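You operate a simulated robot arm through the tools that you are given. There is no shell and no other tool. Be economical: measure what you need, move in short steps, check, and stop when the job is done.

You are at the controls of a simulated two-armed robot. One attempt, no reset.

## Task
Carry the tray with blue grips with both arms and set it on the worktop of the store rack.

Only the result counts: the job must be done as asked and must still hold three seconds after the hand-in. Knocking over, shifting, dropping, spilling or breaking anything else fails it.

## Robot
Two 7-joint arms with two-finger parallel grippers on one trunk, on a base that drives. Base frame: it is fixed to the floor where the robot stands at the start and does not move with it; the origin is under the middle of the robot, x ahead of it, y to its left, z up. Units: m, rad, N and s.
The left shoulder is at the start at [0.062, 0.2, 1.229], the right one opposite. With the tool pointing down near the work surface each hand reaches from about 0.28 to 0.7 m from the robot's upright axis, wherever it stands, measured 20 degrees to its own side. Places, roughly: tray with blue grips (30x16x5 cm) [0.7, 0.1, 0.9]; worktop of the store rack [0.6, 2, 0.9]. Payload 1.57 kg a hand.
The TCP of each hand is the grasp point between the finger pads, 0.03 m short of the fingertips. In the tool frame z runs along the fingers and y along their closing line. The gripper opens to 0.11 m. The fingers are 0.024 m wide and 0.012 m thick; the gripper's body (0.048 by 0.112 m) begins 0.078 m behind the TCP.
Orientation is told as [roll, pitch, yaw] about the base's x, y, z axes, in that order, counted from this pose: with the fingers straight down and closing along the base's y, the tool's x points along the base's -x, its y along +y and its z along -z.

## Interface
- The arms move only by the tool servo_tool. It takes "left_rows", "right_rows" or both (then of equal length, played together; a hand with none holds still); each is a list of rows, each a list of 7 numbers: the shift along the base's x, y, z in units of 300 mm (1.0 is 300 mm), then the turn, a rotation vector about the base's x, y, z in units of 60 degrees (1.0 is 60 degrees), then the finger opening in m, from 0 to 0.11. In form: [[dx, dy, dz, wx, wy, wz, fingers], ...]. A call has 1 to 8 rows; each row is the pose to reach, as a shift and turn from the pose commanded when the call began. A call with a number of a shift or a turn outside -1 to 1 is refused whole. Each row takes 0.2 s and may step no farther than 0.05 m and 0.15 rad from the row before; otherwise, or with a gripper value out of range, the whole call is refused. Where a pose cannot be reached the arm comes as near as it can. A force on the tool above 40 N (or 10 N above the force at the start of the call, whichever is more), or a blocked arm, ends the call early, and 0.2 s more pass. The fingers move at their own pace (about 0.072 m/s each) and stop on an object; they squeeze with about 38 N. The grip force told is the motor's: it shows also when the fingers shut on nothing. Time passes only in rows, and 0.2 s behind the last, so rows that repeat a pose let the fingers close. The reply holds the time, the measured pose of the TCP, the force on the tool along the base axes, the opening and the grip force, in the units named above and with some noise, with the torque about the TCP (base axes, N m) and any sound that the robot's microphone picked up.
- Cameras (640 x 400 px; columns grow to the right, rows downward): "scene" is now at [0.1104, 0.0126, 1.8121]; the picture's right is [0.18, -0.98, 0.00], its down [-0.80, -0.15, -0.58] and it looks along [0.57, 0.10, -0.81] (base axes); focal length 295 px, centre (320, 200). "left" rides on the left gripper at [0.07, -0.016, -0.141] in its tool frame; the picture's right is [0.23, 0.97, 0.00], its down [-0.86, 0.20, -0.48] and it looks along [-0.47, 0.11, 0.88] (tool axes); focal length 222 px, centre (320, 200). "right" rides on the right gripper at [0.07, 0.016, -0.141] in its tool frame; the picture's right is [-0.23, 0.97, 0.00], its down [-0.86, -0.20, -0.48] and it looks along [-0.47, -0.11, 0.88] (tool axes); focal length 222 px, centre (320, 200). There is no depth. A picture from a camera that has moved, and an enlarged one, comes with that camera's place and axes in the base frame and with its lens. The place of the scene camera against the robot may be out by one fixed shift of up to 0.012 m in any direction.
- capture(camera): a new picture of that camera. No time passes.
- slide_trunk(by): slides the trunk up (or, below 0, down) by that many m; the arms and the scene camera ride with it, the base frame stays. It gives what a move gives, with no picture.
- drive_base(legs): drives the robot by 1 to 6 legs, each [ahead, left, turn to the left] in m, m and rad, along the robot's own axes; the way and the turn of a leg run together, so that a leg with both is an arc; at most 1.5 m and 3.142 rad a leg. The arms and the cameras ride along, it lands a little off, and it stops where it bumps. It gives what a move gives.
- aim_head(pan, tilt): turns the head with the scene camera to pan (to the left, within 1.501 rad either way) and tilt (down, from -0.506 to 1.204), counted from straight ahead of the robot. It gives what a move gives.
- enlarge(camera, box): a new picture of the part [left, top, right, bottom] of that camera's present view, enlarged. No time passes.
- finish_job(): hands the job in; it is judged then, once.

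Go step by step. Nothing tells you exact positions but the pictures and the camera data: compare them with the known pose of the tool, close in by small moves and look again before you grip or let go. The budget is 120 turns and 108 pictures, counting those below and the enlarged ones. Unless the task says otherwise, let go and move clear before handing in, and close with one line.

The tools are called after "Call:" as name(argument=value, ...) on one line, values as JSON. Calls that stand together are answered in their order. servo_tool: Moves the arms, as the interface text tells. Its arguments: {"type":"object","properties":{"left_rows":{"type":"array","items":{"type":"array","items":{"type":"number"}}},"right_rows":{"type":"array","items":{"type":"array","items":{"type":"number"}}}},"required":[]} The other tools are called the same way: slide_trunk (by) slides the trunk up or down; drive_base (legs) drives the base; aim_head (pan, tilt) turns the head that bears the scene camera; capture (camera) takes a picture; enlarge (camera, box) takes an enlarged picture of a part of a camera's view; finish_job () hands the job in.

At the start:

```text
clock: 0.0
left_ee_pos: [0.4928, 0.2584, 1.2438]
left_tool_rot: [-0.001, 0.001, -0.001]
left_wrist_force: [0.5, 0.6, 0.6]
left_ft_torque: [-0.01, 0.0, -0.01]
left_grip_width: 0.1103
left_grip_force: 0.1
right_ee_pos: [0.3773, -0.0571, 1.1851]
right_tool_rot: [-0.001, 0.0, 0.0]
right_wrist_force: [-0.7, -0.3, -0.1]
right_ft_torque: [-0.03, 0.02, 0.02]
right_grip_width: 0.1098
right_grip_force: 0.2
trunk travel left (down, up): [-0.825, 0.165]
robot x, y, heading: [0.002, 0.0028, 0.004]
head pan, tilt: [0.182, 0.944]
```

scene: 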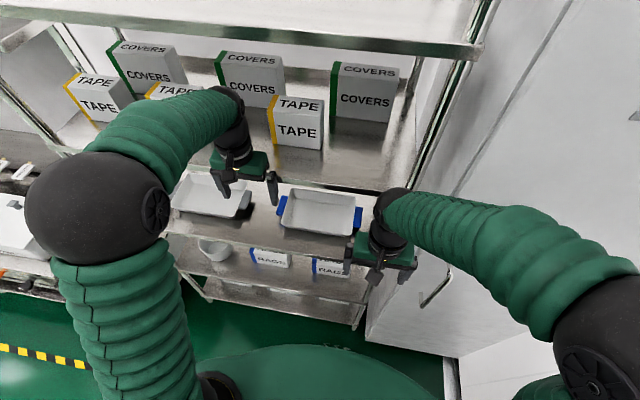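
right: 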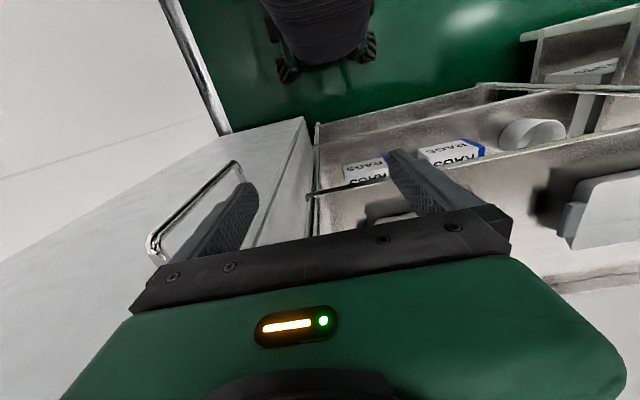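
left: 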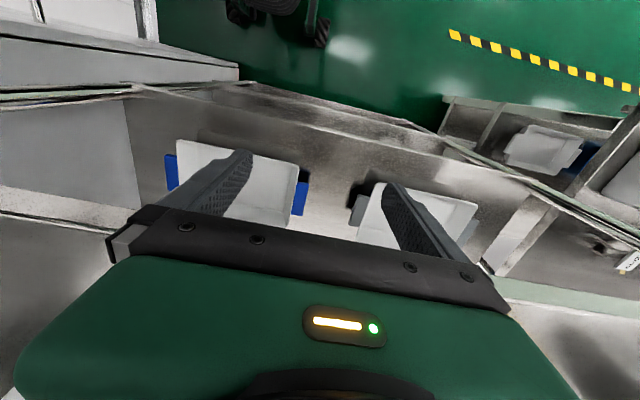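

I see the blue-gripped tray on the rack ahead, with a grey tray to its left. I'll take a closer look first.

Call:
enlarge(camera="scene", box=[150, 150, 400, 306])

Call:
enlarge(camera="left", box=[100, 80, 500, 330])

Call:
aim_head(pan=1.2, tilt=0.6)

Call:
capture(camera="scene")

```text
2.56 times, centred on (275, 228) of scene
camera zoom: at [0.1104, 0.0126, 1.8121], right [0.18, -0.98, 0.0], down [-0.8, -0.15, -0.58], along [0.57, 0.1, -0.81], focal length 754 px, centre (435, 128)
```

zoom: 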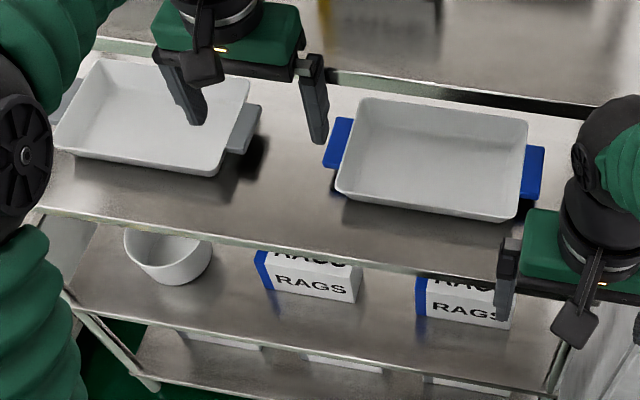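

```text
1.60 times, centred on (300, 205) of left
camera zoom: at [0.4227, 0.2425, 1.3866], right [-0.23, 0.97, 0.0], down [0.86, 0.2, 0.48], along [0.47, 0.11, -0.88], focal length 355 px, centre (352, 192)
```

zoom: 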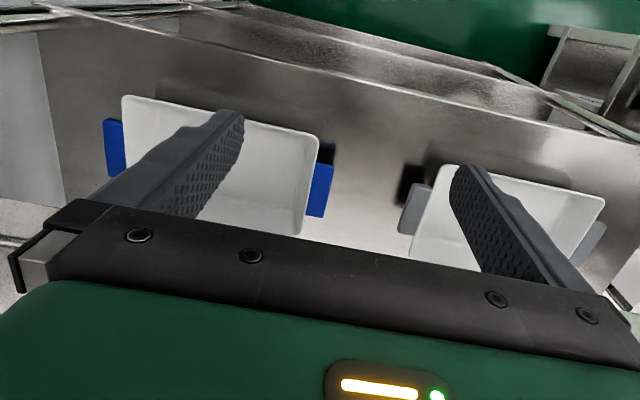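

```text
clock: 1.3
left_ee_pos: [0.4913, 0.2584, 1.2452]
left_tool_rot: [-0.002, 0.0, -0.001]
left_wrist_force: [0.2, -0.1, 0.0]
left_ft_torque: [-0.03, 0.01, -0.02]
left_grip_width: 0.1101
left_grip_force: 0.1
right_ee_pos: [0.3747, -0.0588, 1.1861]
right_tool_rot: [-0.003, -0.001, 0.0]
right_wrist_force: [0.5, -0.1, 0.0]
right_ft_torque: [0.0, 0.01, -0.03]
right_grip_width: 0.1102
right_grip_force: 0.0
trunk travel left (down, up): [-0.825, 0.165]
robot x, y, heading: [0.001, -0.0027, -0.0]
head pan, tilt: [1.201, 0.6]
```

```text
102 pictures are left
camera scene: at [0.0708, 0.0797, 1.8402], right [0.93, -0.36, 0.0], down [-0.21, -0.53, -0.82], along [0.3, 0.77, -0.57], focal length 295 px, centre (320, 200)
```

scene: 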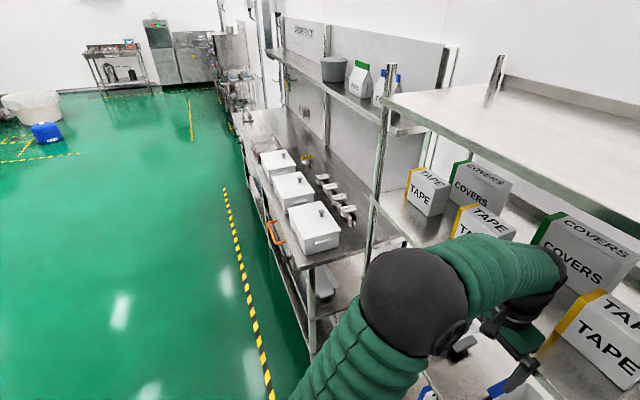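

I see a worktop further left with boxes and some items; the area at about y≈2 needs a closer look.

Call:
enlarge(camera="scene", box=[220, 90, 420, 265])

Call:
enlarge(camera="scene", box=[200, 0, 460, 160])

```text
2.29 times, centred on (320, 178) of scene
camera zoom: at [0.0708, 0.0797, 1.8402], right [0.93, -0.36, 0.0], down [-0.21, -0.53, -0.82], along [0.3, 0.77, -0.57], focal length 674 px, centre (320, 251)
```

zoom: 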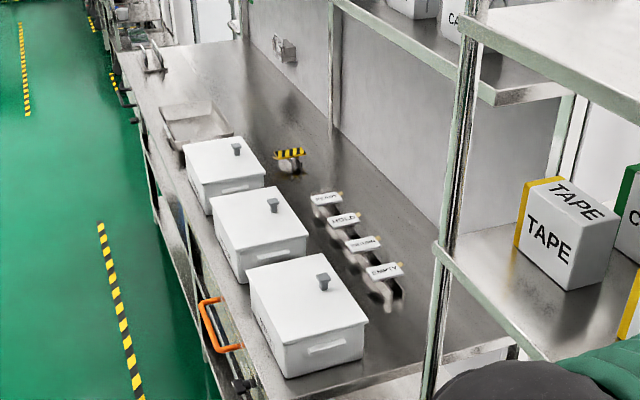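

```text
2.46 times, centred on (330, 80) of scene
camera zoom: at [0.0708, 0.0797, 1.8402], right [0.93, -0.36, 0.0], down [-0.21, -0.53, -0.82], along [0.3, 0.77, -0.57], focal length 726 px, centre (295, 495)
```

zoom: 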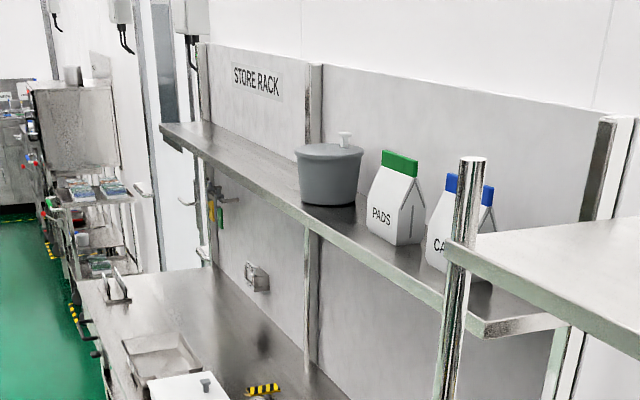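

The store rack's worktop has boxes near and a flat area beyond. Now I check the pick rack's shelf clearances, looking ahead more level, and turn the left wrist camera view closer.

Call:
aim_head(pan=0.1, tilt=0.6)

Call:
capture(camera="scene")

```text
clock: 2.6
left_ee_pos: [0.4919, 0.2578, 1.2456]
left_tool_rot: [-0.003, 0.0, -0.001]
left_wrist_force: [0.5, -0.7, -0.3]
left_ft_torque: [0.02, -0.01, 0.0]
left_grip_width: 0.1102
left_grip_force: 0.0
right_ee_pos: [0.3747, -0.0588, 1.1854]
right_tool_rot: [-0.001, 0.001, -0.002]
right_wrist_force: [1.3, 0.1, -0.2]
right_ft_torque: [0.03, -0.05, 0.01]
right_grip_width: 0.1099
right_grip_force: 0.1
trunk travel left (down, up): [-0.825, 0.165]
robot x, y, heading: [0.0005, -0.0003, 0.002]
head pan, tilt: [0.099, 0.6]
```

```text
99 pictures are left
camera scene: at [0.1267, 0.006, 1.8402], right [0.1, -0.99, 0.0], down [-0.56, -0.06, -0.82], along [0.82, 0.08, -0.57], focal length 295 px, centre (320, 200)
```

scene: 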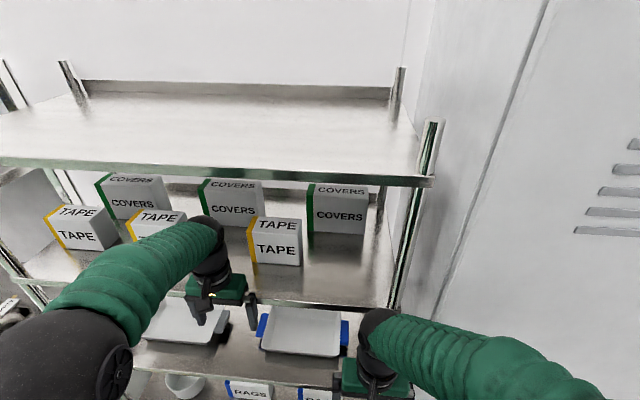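

The shelf above the tray seems to overhang it (front edge x≈0.54, z≈1.25), so I will likely have to reach in from the front. I pull the left hand back, lower it and pitch it forward to look under.

Call:
servo_tool(left_rows=[[-0.06, 0, 0, 0, -0.13, 0, 0.11], [-0.12, 0, -0.08, 0, -0.26, 0, 0.11], [-0.18, 0, -0.16, 0, -0.39, 0, 0.11], [-0.24, 0, -0.26, 0, -0.52, 0, 0.11], [-0.28, 0, -0.36, 0, -0.65, 0, 0.11], [-0.28, 0, -0.46, 0, -0.75, 0, 0.11], [-0.28, 0, -0.5, 0, -0.75, 0, 0.11]])

Call:
capture(camera="left")

Call:
capture(camera="scene")

```text
clock: 4.2
left_ee_pos: [0.4577, 0.2787, 1.0839]
left_tool_rot: [0.0, -0.781, 0.001]
left_wrist_force: [0.0, -0.2, 0.6]
left_ft_torque: [0.0, -0.01, 0.01]
left_grip_width: 0.11
left_grip_force: 0.1
left hand out of reach, approached as far as the arm can: row 4, 5, 6, 7
right_ee_pos: [0.3784, -0.0569, 1.1839]
right_tool_rot: [-0.001, 0.002, -0.002]
right_wrist_force: [0.0, 0.2, 0.6]
right_ft_torque: [-0.03, 0.01, -0.01]
right_grip_width: 0.1098
right_grip_force: 0.1
trunk travel left (down, up): [-0.825, 0.165]
robot x, y, heading: [-0.0004, -0.001, 0.005]
head pan, tilt: [0.099, 0.6]
```

```text
98 pictures are left
camera left: at [0.3072, 0.2624, 1.1347], right [-0.16, 0.97, -0.16], down [0.27, 0.2, 0.94], along [0.95, 0.11, -0.3], focal length 222 px, centre (320, 200)
```

left: 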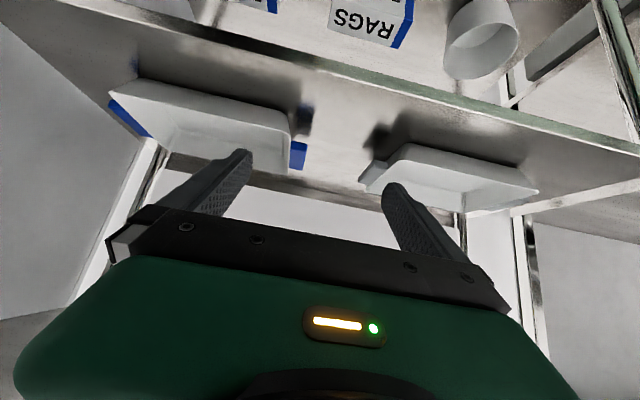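

```text
97 pictures are left
camera scene: at [0.1331, 0.0088, 1.8397], right [0.1, -0.99, 0.0], down [-0.57, -0.06, -0.82], along [0.82, 0.08, -0.57], focal length 295 px, centre (320, 200)
```

scene: 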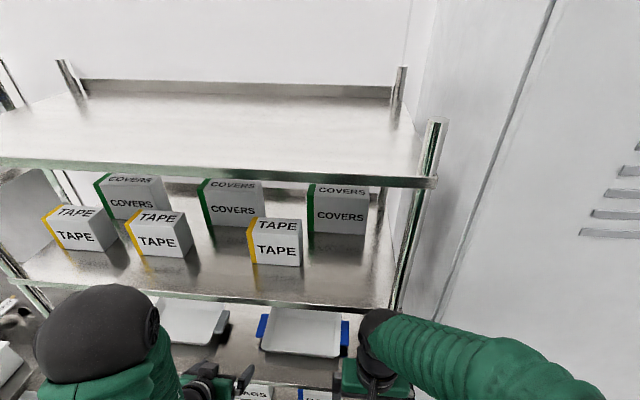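

Call:
enlarge(camera="left", box=[90, 60, 350, 220])

Call:
enlarge(camera="scene", box=[230, 280, 400, 400])

```text
2.46 times, centred on (220, 140) of left
camera zoom: at [0.3072, 0.2624, 1.1347], right [-0.16, 0.97, -0.16], down [0.27, 0.2, 0.94], along [0.95, 0.11, -0.3], focal length 547 px, centre (566, 348)
```

zoom: 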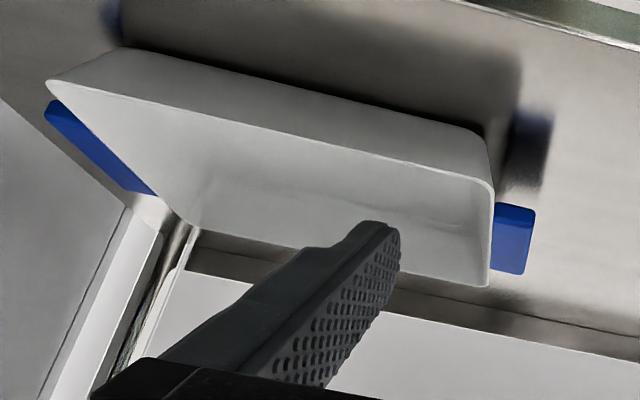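

```text
3.33 times, centred on (315, 340) of scene
camera zoom: at [0.1331, 0.0088, 1.8397], right [0.1, -0.99, 0.0], down [-0.57, -0.06, -0.82], along [0.82, 0.08, -0.57], focal length 982 px, centre (337, -267)
```

zoom: 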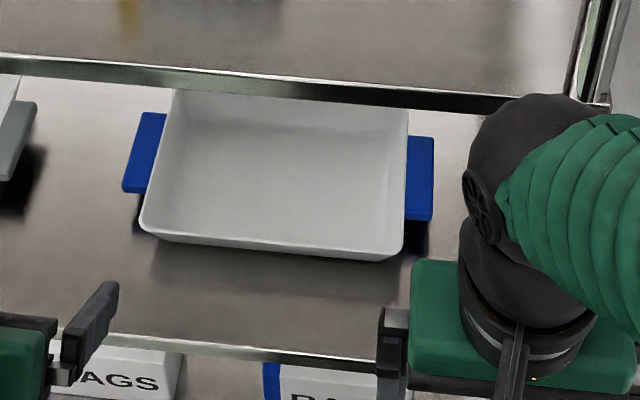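

The grips are horizontal tabs near the rim: outer edges y≈0.265 and −0.033, x≈0.64–0.725, z≈0.94. Plan: both hands pitched 45° forward, closing along y, pinching tab edge against tray wall; then lift with the trunk and drive. First, pre-grasp staging.

Call:
servo_tool(left_rows=[[0.05, 0, 0, 0, 0, 0, 0.08], [0.1, 0, 0, 0, 0, 0, 0.08], [0.15, 0, 0, 0, 0, 0, 0.08], [0.2, 0, 0, 0, 0, 0, 0.08], [0.25, 0, 0, 0, 0, 0, 0.08], [0.3, 0, 0, 0, 0, 0, 0.08]], right_rows=[[0.05, 0, -0.05, 0, -0.13, 0, 0.08], [0.1, 0, -0.1, 0, -0.26, 0, 0.08], [0.15, 0, -0.15, 0, -0.39, 0, 0.08], [0.2, 0.03, -0.2, 0, -0.52, 0, 0.08], [0.25, 0.06, -0.25, 0, -0.65, 0, 0.08], [0.3, 0.1, -0.3, 0, -0.75, 0, 0.08]])

Call:
capture(camera="right")

Call:
capture(camera="left")

Call:
capture(camera="scene")

```text
clock: 5.4
left_ee_pos: [0.5233, 0.2759, 1.0839]
left_tool_rot: [-0.001, -0.786, 0.001]
left_wrist_force: [1.1, -0.6, 0.0]
left_ft_torque: [0.03, -0.03, 0.02]
left_grip_width: 0.0798
left_grip_force: 0.1
right_ee_pos: [0.4913, -0.0906, 1.1887]
right_tool_rot: [0.414, -0.617, -0.503]
right_wrist_force: [0.5, -0.6, -0.2]
right_ft_torque: [0.02, 0.0, 0.07]
right_grip_width: 0.0799
right_grip_force: 0.1
trunk travel left (down, up): [-0.825, 0.165]
robot x, y, heading: [-0.0016, -0.0013, 0.001]
head pan, tilt: [0.099, 0.6]
stopped in row 5 (right hand): the arm was blocked; the commanded pose is now the measured one
```

```text
94 pictures are left
camera right: at [0.3525, -0.0629, 1.2601], right [0.39, 0.8, 0.45], down [0.25, -0.57, 0.79], along [0.88, -0.2, -0.42], focal length 222 px, centre (320, 200)
```

right: 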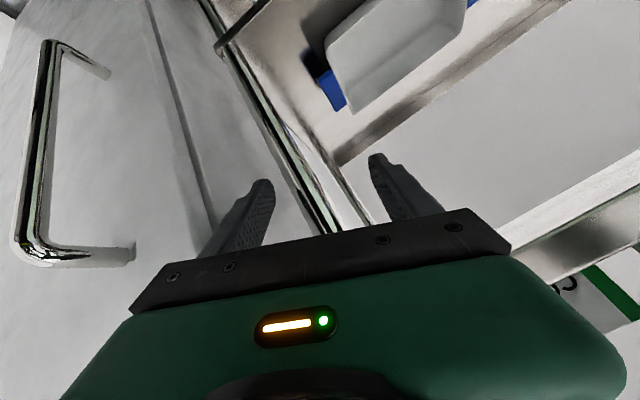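

```text
93 pictures are left
camera left: at [0.3732, 0.2588, 1.1353], right [-0.16, 0.97, -0.16], down [0.27, 0.2, 0.94], along [0.95, 0.11, -0.29], focal length 222 px, centre (320, 200)
```

left: 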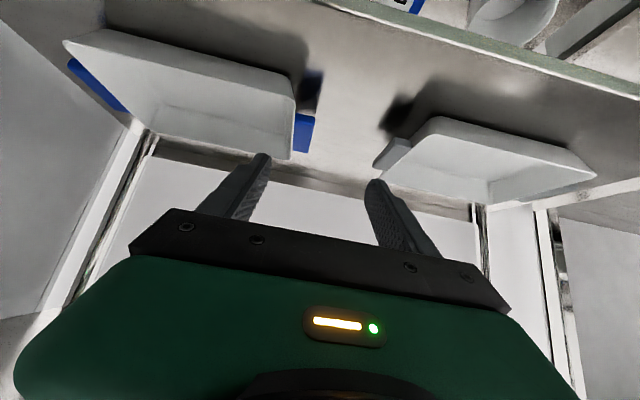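

```text
92 pictures are left
camera scene: at [0.1274, 0.007, 1.8404], right [0.1, -0.99, 0.0], down [-0.56, -0.06, -0.82], along [0.82, 0.08, -0.57], focal length 295 px, centre (320, 200)
```

scene: 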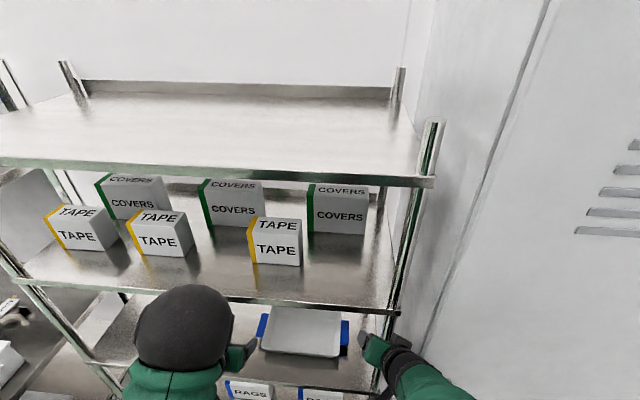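

The right arm got stuck next to the rack post. I back the base off and shift left to be centred on the tray (y≈0.116), then straighten the right hand.

Call:
drive_base(legs=[[-0.25, 0, 0], [0, 0.117, 0]])

Call:
capture(camera="scene")

```text
clock: 6.9
left_ee_pos: [0.3938, 0.3307, 1.0893]
left_tool_rot: [0.034, -0.785, 0.096]
left_wrist_force: [0.6, 0.1, -1.1]
left_ft_torque: [-0.09, 0.0, -0.07]
left_grip_width: 0.0799
left_grip_force: 0.1
right_ee_pos: [0.4035, -0.0375, 1.1803]
right_tool_rot: [0.417, -0.606, -0.38]
right_wrist_force: [0.7, -0.2, 0.2]
right_ft_torque: [-0.06, 0.02, -0.05]
right_grip_width: 0.0801
right_grip_force: 0.0
trunk travel left (down, up): [-0.825, 0.165]
robot x, y, heading: [-0.0917, 0.019, 0.117]
head pan, tilt: [0.099, 0.6]
stopped in leg 1: the robot was blocked; the commanded pose is now the measured one
```

```text
91 pictures are left
camera scene: at [0.0373, 0.0399, 1.8396], right [0.22, -0.98, 0.0], down [-0.56, -0.12, -0.82], along [0.8, 0.18, -0.57], focal length 295 px, centre (320, 200)
```

scene: 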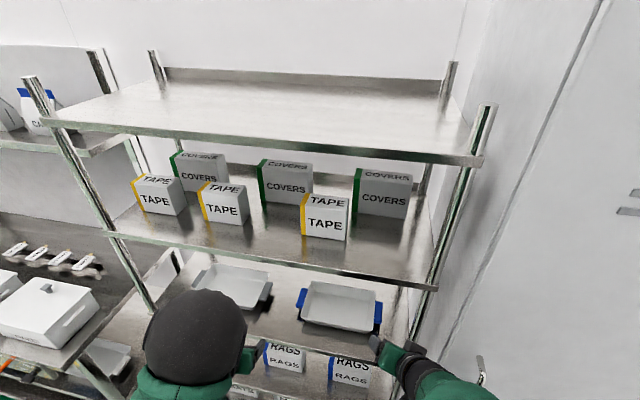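

Something blocked the reverse and turned the robot; I look to the right to see what the right arm is touching.

Call:
aim_head(pan=-0.8, tilt=1.0)

Call:
capture(camera="scene")

Call:
capture(camera="right")

```text
clock: 8.1
left_ee_pos: [0.3891, 0.3335, 1.093]
left_tool_rot: [0.028, -0.786, 0.098]
left_wrist_force: [0.5, 0.1, 0.2]
left_ft_torque: [-0.02, 0.0, 0.02]
left_grip_width: 0.0798
left_grip_force: 0.0
right_ee_pos: [0.3996, -0.0357, 1.1847]
right_tool_rot: [0.42, -0.612, -0.38]
right_wrist_force: [0.9, 0.1, -0.4]
right_ft_torque: [0.0, 0.0, 0.02]
right_grip_width: 0.0801
right_grip_force: 0.0
trunk travel left (down, up): [-0.825, 0.165]
robot x, y, heading: [-0.0936, 0.0231, 0.123]
head pan, tilt: [-0.799, 1.0]
```

```text
90 pictures are left
camera scene: at [-0.0041, -0.0163, 1.809], right [-0.63, -0.78, 0.0], down [-0.66, 0.53, -0.54], along [0.42, -0.34, -0.84], focal length 295 px, centre (320, 200)
```

scene: 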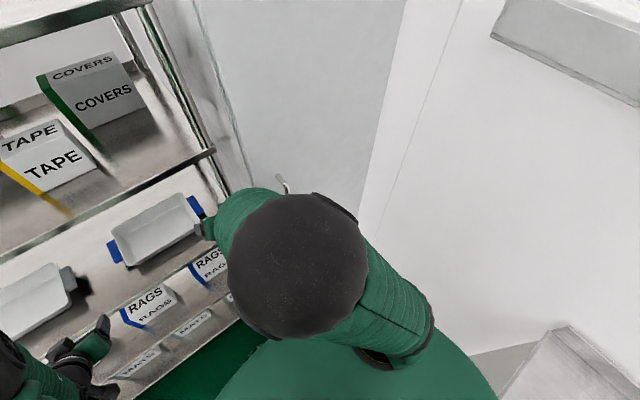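

```text
89 pictures are left
camera right: at [0.257, -0.0259, 1.2563], right [0.29, 0.84, 0.45], down [0.32, -0.53, 0.78], along [0.9, -0.08, -0.43], focal length 222 px, centre (320, 200)
```

right: 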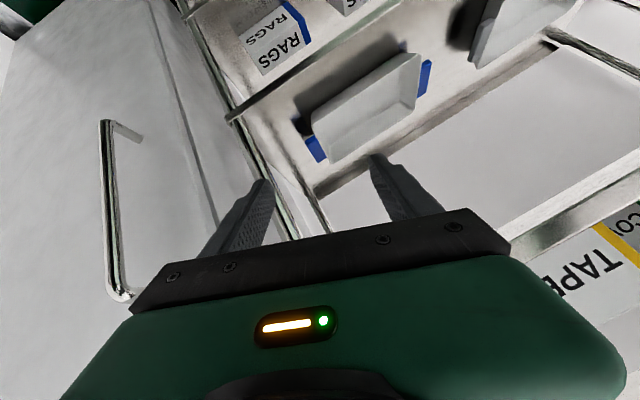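

Call:
aim_head(pan=-1.5, tilt=0.9)

Call:
capture(camera="scene")

Call:
aim_head(pan=1.5, tilt=0.9)

Call:
capture(camera="scene")

```text
clock: 9.2
left_ee_pos: [0.388, 0.3327, 1.0931]
left_tool_rot: [0.028, -0.79, 0.098]
left_wrist_force: [0.0, 0.3, -0.5]
left_ft_torque: [-0.02, 0.0, 0.02]
left_grip_width: 0.08
left_grip_force: 0.1
right_ee_pos: [0.3974, -0.0362, 1.1848]
right_tool_rot: [0.42, -0.613, -0.384]
right_wrist_force: [0.0, 0.4, 0.7]
right_ft_torque: [-0.02, -0.02, 0.02]
right_grip_width: 0.0798
right_grip_force: 0.1
trunk travel left (down, up): [-0.825, 0.165]
robot x, y, heading: [-0.0968, 0.0182, 0.12]
head pan, tilt: [-1.499, 0.901]
```

```text
88 pictures are left
camera scene: at [-0.044, -0.0469, 1.8165], right [-0.98, -0.19, 0.0], down [-0.15, 0.77, -0.62], along [0.12, -0.61, -0.78], focal length 295 px, centre (320, 200)
```

scene: 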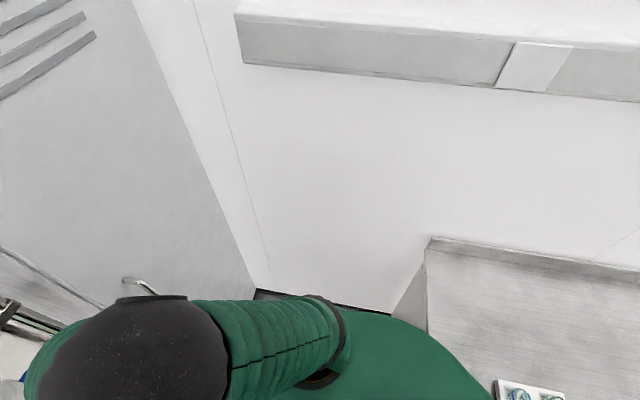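

```text
clock: 11.8
left_ee_pos: [0.3882, 0.3325, 1.0939]
left_tool_rot: [0.03, -0.787, 0.098]
left_wrist_force: [-0.2, -0.3, -0.7]
left_ft_torque: [-0.01, 0.0, 0.04]
left_grip_width: 0.08
left_grip_force: 0.0
right_ee_pos: [0.3985, -0.0361, 1.185]
right_tool_rot: [0.418, -0.612, -0.383]
right_wrist_force: [0.1, -0.4, 0.6]
right_ft_torque: [0.02, -0.02, 0.03]
right_grip_width: 0.0797
right_grip_force: 0.1
trunk travel left (down, up): [-0.825, 0.165]
robot x, y, heading: [-0.0985, 0.0198, 0.123]
head pan, tilt: [1.499, 0.901]
```

```text
87 pictures are left
camera scene: at [-0.0618, 0.1032, 1.816], right [1.0, 0.05, 0.0], down [0.04, -0.79, -0.62], along [-0.03, 0.62, -0.79], focal length 295 px, centre (320, 200)
```

scene: 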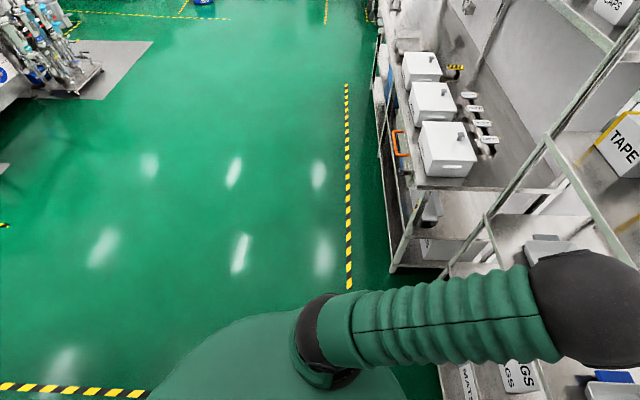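

A counter behind-right stopped the base. I nudge forward, then left and straighten, so I stand centred on the tray.

Call:
drive_base(legs=[[0.03, 0.0, 0], [0, 0.1, 0], [0, 0, -0.122]])

Call:
aim_head(pan=0.0, tilt=0.75)

Call:
capture(camera="scene")

```text
clock: 13.9
left_ee_pos: [0.4352, 0.3899, 1.0948]
left_tool_rot: [0.016, -0.796, -0.011]
left_wrist_force: [-0.2, 0.6, 0.7]
left_ft_torque: [-0.01, 0.0, 0.0]
left_grip_width: 0.08
left_grip_force: 0.0
right_ee_pos: [0.3977, 0.0239, 1.1899]
right_tool_rot: [0.413, -0.621, -0.496]
right_wrist_force: [-0.4, 0.1, -0.1]
right_ft_torque: [-0.04, -0.07, -0.03]
right_grip_width: 0.0799
right_grip_force: 0.0
trunk travel left (down, up): [-0.825, 0.165]
robot x, y, heading: [-0.0754, 0.1274, 0.005]
head pan, tilt: [1.499, 0.901]
```

```text
clock: 15.6
left_ee_pos: [0.4423, 0.3695, 1.0975]
left_tool_rot: [0.043, -0.789, -0.03]
left_wrist_force: [0.3, 0.3, -0.2]
left_ft_torque: [-0.04, 0.01, 0.02]
left_grip_width: 0.0799
left_grip_force: 0.0
right_ee_pos: [0.4057, 0.0017, 1.1852]
right_tool_rot: [0.432, -0.608, -0.509]
right_wrist_force: [0.0, 0.7, -0.8]
right_ft_torque: [0.0, 0.01, 0.02]
right_grip_width: 0.0799
right_grip_force: 0.1
trunk travel left (down, up): [-0.825, 0.165]
robot x, y, heading: [-0.0728, 0.1287, 0.003]
head pan, tilt: [0.0, 0.75]
```

```text
86 pictures are left
camera scene: at [0.0491, 0.142, 1.8285], right [0.0, -1.0, 0.01], down [-0.68, -0.01, -0.73], along [0.73, 0.0, -0.68], focal length 295 px, centre (320, 200)
```

scene: 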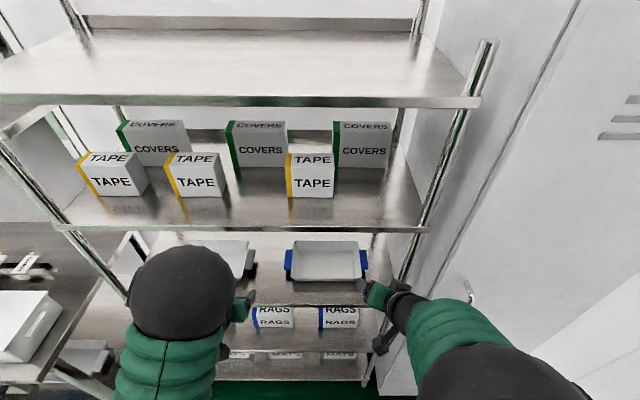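

The base now stands centred (robot y≈0.128). I square up both hands at pre-grasp poses in front of the rack, level with the gap.

Call:
servo_tool(left_rows=[[0.04, -0.08, 0.01, -0.007, 0, 0, 0.08], [0.08, -0.16, 0.02, -0.014, 0, 0, 0.08], [0.11, -0.24, 0.03, -0.02, 0, 0, 0.08], [0.15, -0.32, 0.035, -0.025, 0, 0, 0.08], [0.19, -0.405, 0.04, -0.029, 0, 0, 0.08]], right_rows=[[0.06, -0.012, -0.05, -0.07, -0.016, 0.043, 0.08], [0.12, -0.024, -0.1, -0.14, -0.033, 0.086, 0.08], [0.19, -0.036, -0.15, -0.21, -0.049, 0.129, 0.08], [0.25, -0.048, -0.2, -0.28, -0.066, 0.172, 0.08], [0.315, -0.06, -0.25, -0.349, -0.082, 0.215, 0.08]])

Call:
capture(camera="right")

Call:
capture(camera="left")

Call:
capture(camera="scene")

```text
clock: 16.4
left_ee_pos: [0.4776, 0.4122, 1.1232]
left_tool_rot: [-0.031, -0.814, 0.299]
left_wrist_force: [-0.4, -0.3, -0.6]
left_ft_torque: [0.02, -0.01, 0.02]
left_grip_width: 0.0802
left_grip_force: 0.1
right_ee_pos: [0.4801, -0.003, 1.1849]
right_tool_rot: [0.346, -0.799, -0.32]
right_wrist_force: [0.8, -0.7, -0.8]
right_ft_torque: [-0.01, -0.02, 0.0]
right_grip_width: 0.08
right_grip_force: 0.0
trunk travel left (down, up): [-0.825, 0.165]
robot x, y, heading: [-0.0743, 0.1278, 0.007]
head pan, tilt: [0.0, 0.75]
stopped in row 4 (left hand): the arm was blocked; the commanded pose is now the measured one
```

```text
85 pictures are left
camera right: at [0.3293, 0.0115, 1.2314], right [0.21, 0.89, 0.39], down [0.19, -0.43, 0.88], along [0.96, -0.11, -0.27], focal length 222 px, centre (320, 200)
```

right: 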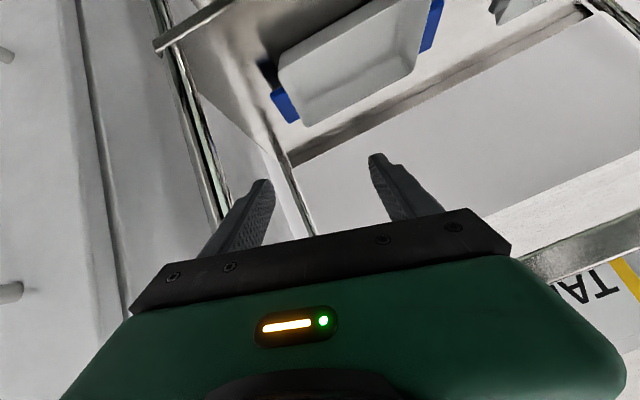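

```text
84 pictures are left
camera left: at [0.3356, 0.3567, 1.1691], right [-0.41, 0.89, -0.19], down [0.17, 0.28, 0.95], along [0.89, 0.36, -0.26], focal length 222 px, centre (320, 200)
```

left: 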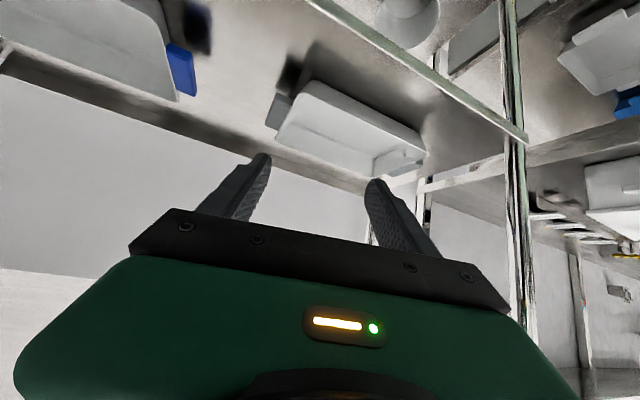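

```text
83 pictures are left
camera scene: at [0.051, 0.1357, 1.8286], right [0.0, -1.0, 0.01], down [-0.68, -0.01, -0.73], along [0.73, 0.0, -0.68], focal length 295 px, centre (320, 200)
```

scene: 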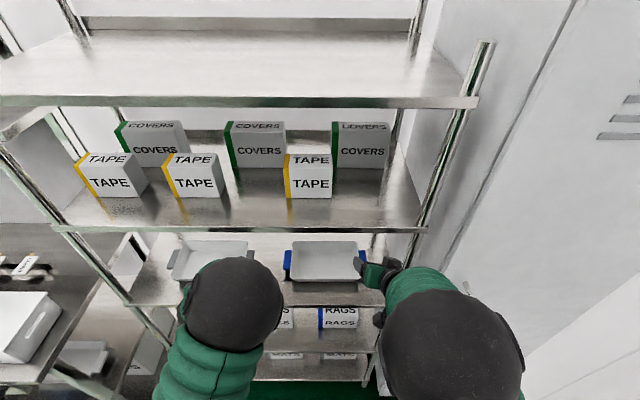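

The arms are too folded this close to the rack. I'll first move left to open floor and back off, so I can shape the arms freely, then drive the shaped arms in.

Call:
drive_base(legs=[[0, 0.3, 0], [-0.3, 0.05, 0]])

Call:
capture(camera="scene")

```text
clock: 20.1
left_ee_pos: [0.1723, 0.7443, 1.1197]
left_tool_rot: [-0.01, -0.809, 0.268]
left_wrist_force: [-0.4, -0.3, 0.7]
left_ft_torque: [0.02, 0.03, 0.02]
left_grip_width: 0.0798
left_grip_force: 0.0
right_ee_pos: [0.177, 0.334, 1.1843]
right_tool_rot: [0.358, -0.797, -0.334]
right_wrist_force: [0.8, -1.3, 0.5]
right_ft_torque: [0.05, 0.02, 0.08]
right_grip_width: 0.0802
right_grip_force: 0.0
trunk travel left (down, up): [-0.825, 0.165]
robot x, y, heading: [-0.38, 0.4713, -0.006]
head pan, tilt: [0.0, 0.75]
```

```text
82 pictures are left
camera scene: at [-0.2524, 0.4628, 1.8278], right [0.0, -1.0, 0.0], down [-0.69, 0.0, -0.73], along [0.73, 0.0, -0.69], focal length 295 px, centre (320, 200)
```

scene: 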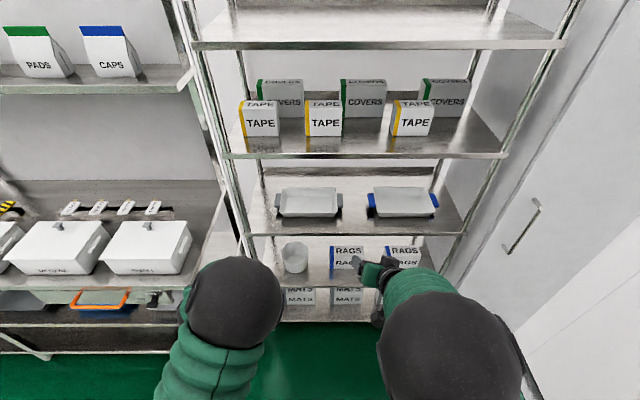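

Backing out worked and the shelf geometry is confirmed (front x≈0.53, tape shelf underside z≈1.265, tray shelf ≈0.89). Now I shape both arms for the grasp relative to the robot: 0.755 ahead, ±0.132, z 1.02, pitch −0.9.

Call:
servo_tool(left_rows=[[0.085, -0.058, -0.042, 0, -0.011, -0.032, 0.08], [0.17, -0.117, -0.083, 0, -0.022, -0.064, 0.08], [0.254, -0.176, -0.125, 0, -0.032, -0.096, 0.08], [0.338, -0.235, -0.167, 0, -0.043, -0.128, 0.08], [0.423, -0.294, -0.208, 0, -0.054, -0.16, 0.08], [0.508, -0.352, -0.25, 0, -0.064, -0.192, 0.08], [0.592, -0.411, -0.292, 0, -0.075, -0.224, 0.08], [0.677, -0.47, -0.333, 0, -0.086, -0.256, 0.08]], right_rows=[[0.083, 0.002, -0.068, -0.03, -0.007, 0.007, 0.08], [0.165, 0.004, -0.137, -0.06, -0.015, 0.015, 0.08], [0.248, 0.006, -0.205, -0.09, -0.022, 0.022, 0.08], [0.33, 0.008, -0.273, -0.119, -0.029, 0.03, 0.08], [0.412, 0.011, -0.342, -0.149, -0.036, 0.037, 0.08], [0.495, 0.013, -0.41, -0.179, -0.044, 0.045, 0.08], [0.578, 0.015, -0.479, -0.208, -0.051, 0.052, 0.08], [0.66, 0.017, -0.547, -0.238, -0.058, 0.06, 0.08]])

Call:
capture(camera="scene")

```text
clock: 20.8
left_ee_pos: [0.2209, 0.7986, 1.0953]
left_tool_rot: [-0.07, -0.846, 0.408]
left_wrist_force: [0.4, 0.2, -0.2]
left_ft_torque: [-0.03, 0.02, -0.03]
left_grip_width: 0.0801
left_grip_force: 0.1
right_ee_pos: [0.233, 0.3366, 1.1413]
right_tool_rot: [0.271, -0.848, -0.262]
right_wrist_force: [0.1, 0.8, 0.0]
right_ft_torque: [0.0, -0.06, -0.04]
right_grip_width: 0.0802
right_grip_force: 0.1
trunk travel left (down, up): [-0.825, 0.165]
robot x, y, heading: [-0.3801, 0.4721, 0.008]
head pan, tilt: [0.0, 0.75]
stopped in row 3 (left hand): the arm was blocked; the commanded pose is now the measured one
```

```text
81 pictures are left
camera scene: at [-0.248, 0.4741, 1.8237], right [0.0, -1.0, 0.0], down [-0.69, 0.0, -0.73], along [0.73, 0.0, -0.69], focal length 295 px, centre (320, 200)
```

scene: 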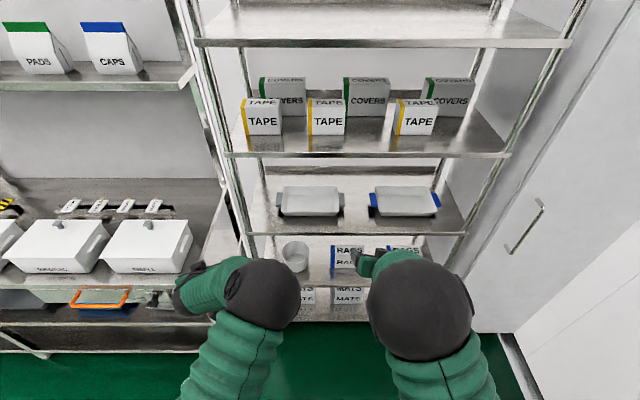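

The left arm is swinging into an awkward posture. I lower the trunk so the forearms lie flatter, and re-try in small steps, pitching less at first.

Call:
slide_trunk(by=-0.15)

Call:
servo_tool(left_rows=[[0, 0, 0.06, 0, 0.13, -0.06, 0.08], [0, 0, 0.12, 0, 0.26, -0.12, 0.08], [0, 0, 0.2, 0, 0.39, -0.2, 0.08], [0, 0, 0.3, 0, 0.5, -0.28, 0.08]])

Call:
capture(camera="scene")

```text
clock: 22.6
left_ee_pos: [0.2157, 0.7953, 0.9485]
left_tool_rot: [-0.062, -0.849, 0.399]
left_wrist_force: [0.6, 0.1, -0.1]
left_ft_torque: [-0.01, 0.0, 0.02]
left_grip_width: 0.0798
left_grip_force: 0.1
right_ee_pos: [0.2286, 0.3361, 0.9938]
right_tool_rot: [0.276, -0.851, -0.262]
right_wrist_force: [0.6, -0.9, -0.3]
right_ft_torque: [0.0, 0.01, 0.0]
right_grip_width: 0.0802
right_grip_force: 0.1
trunk travel left (down, up): [-0.675, 0.315]
robot x, y, heading: [-0.3788, 0.4727, 0.001]
head pan, tilt: [0.0, 0.75]
```

```text
refused: row 3 steps farther than a row can; nothing moved
```

```text
80 pictures are left
camera scene: at [-0.2568, 0.4697, 1.6757], right [0.0, -1.0, 0.0], down [-0.68, 0.0, -0.73], along [0.73, 0.0, -0.68], focal length 295 px, centre (320, 200)
```

scene: 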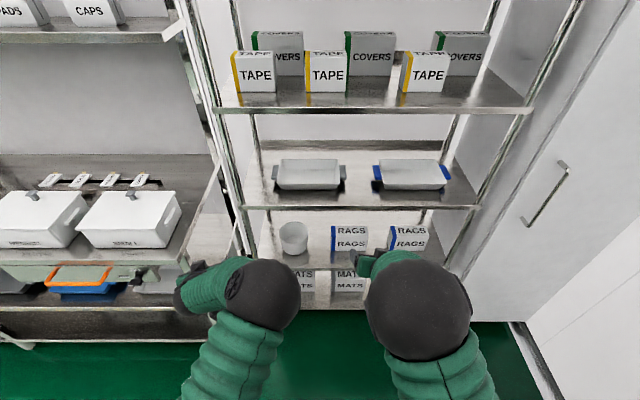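

Call:
servo_tool(left_rows=[[0.04, -0.02, 0.05, 0, 0.06, -0.048, 0.08], [0.08, -0.05, 0.1, 0, 0.12, -0.095, 0.08], [0.12, -0.09, 0.15, 0, 0.18, -0.143, 0.08], [0.16, -0.13, 0.2, 0, 0.24, -0.19, 0.08], [0.2, -0.17, 0.24, 0, 0.3, -0.238, 0.08], [0.25, -0.21, 0.28, 0, 0.36, -0.285, 0.08], [0.3, -0.26, 0.31, 0, 0.42, -0.333, 0.08], [0.33, -0.3, 0.33, 0, 0.477, -0.38, 0.08]])

Call:
capture(camera="scene")

```text
clock: 24.4
left_ee_pos: [0.3176, 0.7016, 1.0496]
left_tool_rot: [0.032, -0.357, -0.069]
left_wrist_force: [-0.4, -0.2, 0.9]
left_ft_torque: [0.01, 0.0, -0.01]
left_grip_width: 0.0802
left_grip_force: 0.1
right_ee_pos: [0.2303, 0.3359, 0.9951]
right_tool_rot: [0.276, -0.848, -0.265]
right_wrist_force: [-0.6, 0.1, -0.5]
right_ft_torque: [0.0, -0.02, -0.01]
right_grip_width: 0.08
right_grip_force: 0.1
trunk travel left (down, up): [-0.675, 0.315]
robot x, y, heading: [-0.3788, 0.4728, 0.003]
head pan, tilt: [0.0, 0.75]
```

```text
79 pictures are left
camera scene: at [-0.2555, 0.4696, 1.6772], right [0.0, -1.0, 0.0], down [-0.68, 0.0, -0.73], along [0.73, 0.0, -0.68], focal length 295 px, centre (320, 200)
```

scene: 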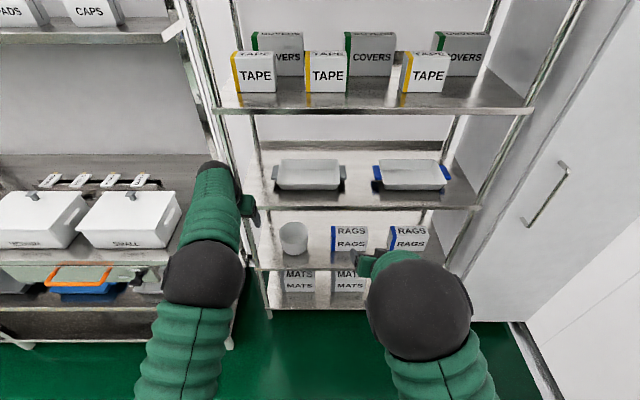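

Left is back in a good posture. Same for the right.

Call:
servo_tool(right_rows=[[0.037, -0.015, 0.023, -0.019, 0.062, 0.012, 0.08], [0.073, -0.03, 0.046, -0.039, 0.124, 0.024, 0.08], [0.11, -0.045, 0.069, -0.058, 0.186, 0.036, 0.08], [0.147, -0.06, 0.092, -0.078, 0.249, 0.049, 0.08], [0.183, -0.075, 0.115, -0.097, 0.311, 0.061, 0.08], [0.22, -0.09, 0.138, -0.116, 0.373, 0.073, 0.08], [0.257, -0.105, 0.16, -0.136, 0.435, 0.085, 0.08], [0.293, -0.12, 0.183, -0.155, 0.497, 0.097, 0.08]])

Call:
capture(camera="scene")

```text
clock: 26.2
left_ee_pos: [0.3166, 0.6999, 1.0493]
left_tool_rot: [0.033, -0.361, -0.066]
left_wrist_force: [0.3, 0.1, -0.7]
left_ft_torque: [0.01, 0.0, 0.0]
left_grip_width: 0.0799
left_grip_force: 0.1
right_ee_pos: [0.3163, 0.2994, 1.0517]
right_tool_rot: [0.003, -0.35, 0.001]
right_wrist_force: [0.4, -0.6, -0.1]
right_ft_torque: [-0.01, -0.02, 0.0]
right_grip_width: 0.0801
right_grip_force: 0.1
trunk travel left (down, up): [-0.675, 0.315]
robot x, y, heading: [-0.378, 0.47, -0.003]
head pan, tilt: [0.0, 0.75]
```

```text
78 pictures are left
camera scene: at [-0.2544, 0.4689, 1.677], right [0.0, -1.0, 0.0], down [-0.69, 0.0, -0.73], along [0.73, 0.0, -0.69], focal length 295 px, centre (320, 200)
```

scene: 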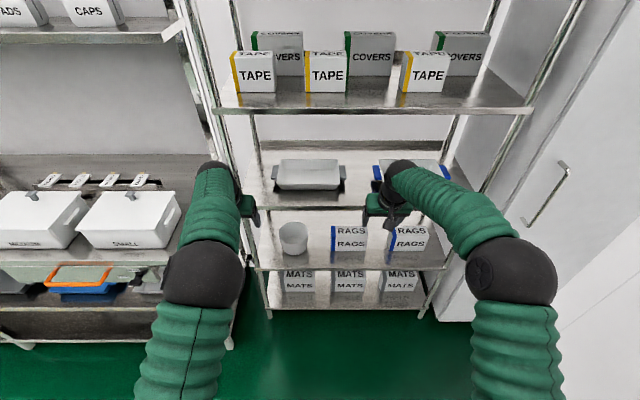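

Call:
servo_tool(left_rows=[[0.024, -0.04, -0.02, -0.004, -0.064, 0.006, 0.08], [0.049, -0.08, -0.04, -0.008, -0.129, 0.013, 0.08], [0.073, -0.12, -0.06, -0.011, -0.193, 0.02, 0.08], [0.098, -0.16, -0.08, -0.015, -0.258, 0.026, 0.08], [0.122, -0.2, -0.1, -0.019, -0.322, 0.032, 0.08], [0.146, -0.242, -0.12, -0.022, -0.386, 0.039, 0.08], [0.17, -0.283, -0.142, -0.026, -0.45, 0.045, 0.08], [0.195, -0.323, -0.165, -0.03, -0.515, 0.052, 0.08]], right_rows=[[0.024, 0.017, -0.02, 0, -0.066, 0, 0.08], [0.049, 0.033, -0.04, 0, -0.131, 0, 0.08], [0.073, 0.05, -0.06, 0, -0.197, 0, 0.08], [0.098, 0.067, -0.08, 0, -0.263, 0, 0.08], [0.122, 0.083, -0.1, 0, -0.328, 0, 0.08], [0.146, 0.1, -0.12, 0, -0.394, 0, 0.08], [0.17, 0.117, -0.142, 0, -0.46, 0, 0.08], [0.195, 0.133, -0.165, 0, -0.525, 0, 0.08]])

Call:
capture(camera="scene")

```text
clock: 28.0
left_ee_pos: [0.3751, 0.6047, 0.9994]
left_tool_rot: [0.017, -0.901, -0.001]
left_wrist_force: [0.1, 0.3, -0.2]
left_ft_torque: [-0.04, 0.02, 0.0]
left_grip_width: 0.0801
left_grip_force: 0.1
right_ee_pos: [0.3753, 0.341, 1.0001]
right_tool_rot: [0.001, -0.903, 0.005]
right_wrist_force: [0.2, 0.4, 0.0]
right_ft_torque: [-0.01, 0.01, 0.0]
right_grip_width: 0.0801
right_grip_force: 0.0
trunk travel left (down, up): [-0.675, 0.315]
robot x, y, heading: [-0.3803, 0.47, 0.005]
head pan, tilt: [0.0, 0.75]
```

```text
77 pictures are left
camera scene: at [-0.2545, 0.4698, 1.6771], right [0.0, -1.0, 0.0], down [-0.69, 0.0, -0.73], along [0.73, 0.0, -0.69], focal length 295 px, centre (320, 200)
```

scene: 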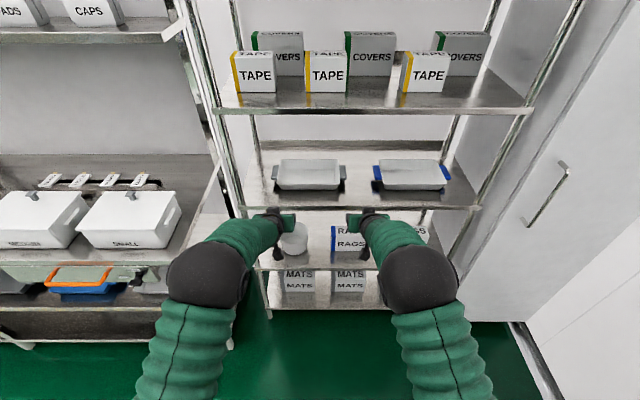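

Arms are now shaped well. I raise slightly and drive forward so hands enter the bay above the grey tray level, then check before sliding right.

Call:
slide_trunk(by=0.035)

Call:
drive_base(legs=[[0.2, -0.04, 0]])

Call:
capture(camera="left")

Call:
capture(camera="right")

Call:
capture(camera="scene")

```text
clock: 28.8
left_ee_pos: [0.3739, 0.6041, 1.0343]
left_tool_rot: [0.016, -0.898, 0.0]
left_wrist_force: [0.4, 0.3, -0.5]
left_ft_torque: [0.03, 0.02, 0.01]
left_grip_width: 0.08
left_grip_force: 0.0
right_ee_pos: [0.3754, 0.3388, 1.0356]
right_tool_rot: [0.0, -0.901, 0.003]
right_wrist_force: [-0.2, -0.4, 0.5]
right_ft_torque: [-0.03, 0.03, -0.01]
right_grip_width: 0.0801
right_grip_force: 0.1
trunk travel left (down, up): [-0.71, 0.28]
robot x, y, heading: [-0.3809, 0.4713, -0.001]
head pan, tilt: [0.0, 0.75]
```

```text
clock: 30.4
left_ee_pos: [0.5776, 0.5693, 1.0365]
left_tool_rot: [0.016, -0.902, 0.006]
left_wrist_force: [-0.1, 0.3, 0.2]
left_ft_torque: [0.04, 0.02, 0.0]
left_grip_width: 0.0799
left_grip_force: 0.0
right_ee_pos: [0.58, 0.3056, 1.038]
right_tool_rot: [-0.001, -0.906, 0.011]
right_wrist_force: [0.0, 0.6, -1.0]
right_ft_torque: [-0.03, 0.01, 0.02]
right_grip_width: 0.0802
right_grip_force: 0.1
trunk travel left (down, up): [-0.71, 0.28]
robot x, y, heading: [-0.1754, 0.4348, 0.001]
head pan, tilt: [0.0, 0.75]
```

```text
76 pictures are left
camera left: at [0.4232, 0.5505, 1.0692], right [-0.16, 0.97, -0.17], down [0.15, 0.19, 0.97], along [0.98, 0.13, -0.18], focal length 222 px, centre (320, 200)
```

left: 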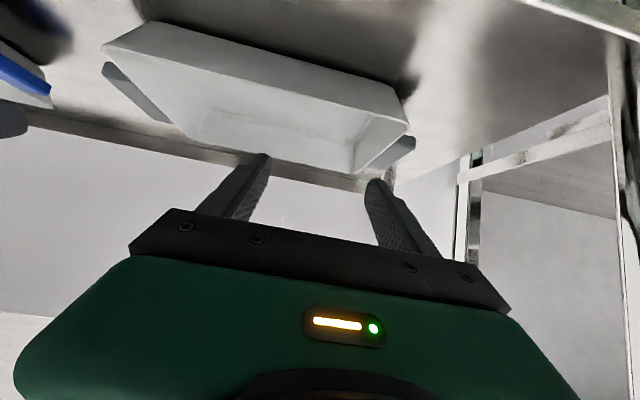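

```text
75 pictures are left
camera right: at [0.4255, 0.3188, 1.0708], right [0.13, 0.98, 0.18], down [0.15, -0.2, 0.97], along [0.98, -0.1, -0.18], focal length 222 px, centre (320, 200)
```

right: 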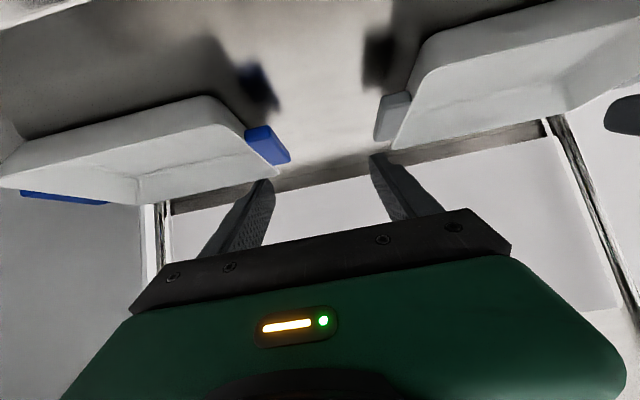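

```text
74 pictures are left
camera scene: at [-0.0537, 0.4317, 1.7125], right [0.01, -1.0, 0.0], down [-0.68, -0.01, -0.73], along [0.73, 0.0, -0.68], focal length 295 px, centre (320, 200)
```

scene: 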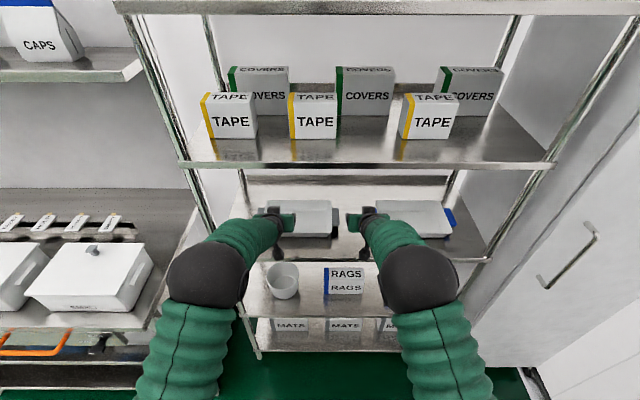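

Call:
enlarge(camera="right", box=[160, 60, 420, 222])

Call:
enlarge(camera="scene", box=[220, 160, 500, 335])

```text
2.46 times, centred on (290, 141) of right
camera zoom: at [0.4255, 0.3188, 1.0708], right [0.13, 0.98, 0.18], down [0.15, -0.2, 0.97], along [0.98, -0.1, -0.18], focal length 547 px, centre (394, 345)
```

zoom: 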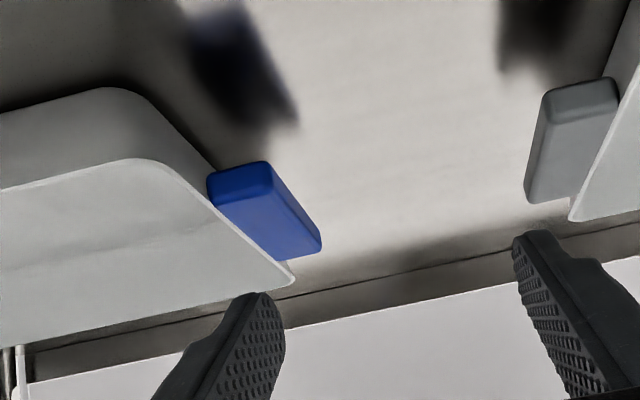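

```text
2.29 times, centred on (360, 248) of scene
camera zoom: at [-0.0537, 0.4317, 1.7125], right [0.01, -1.0, 0.0], down [-0.68, -0.01, -0.73], along [0.73, 0.0, -0.68], focal length 674 px, centre (229, 91)
```

zoom: 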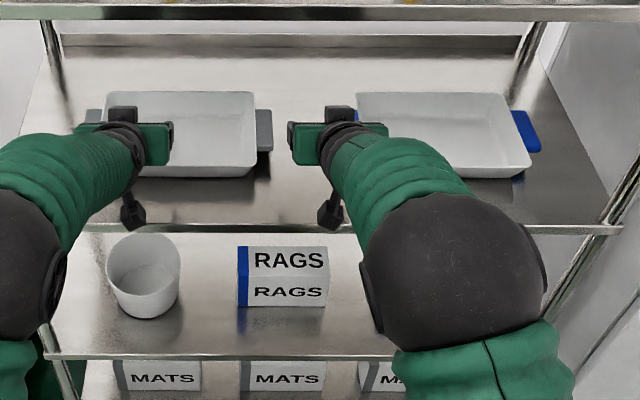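

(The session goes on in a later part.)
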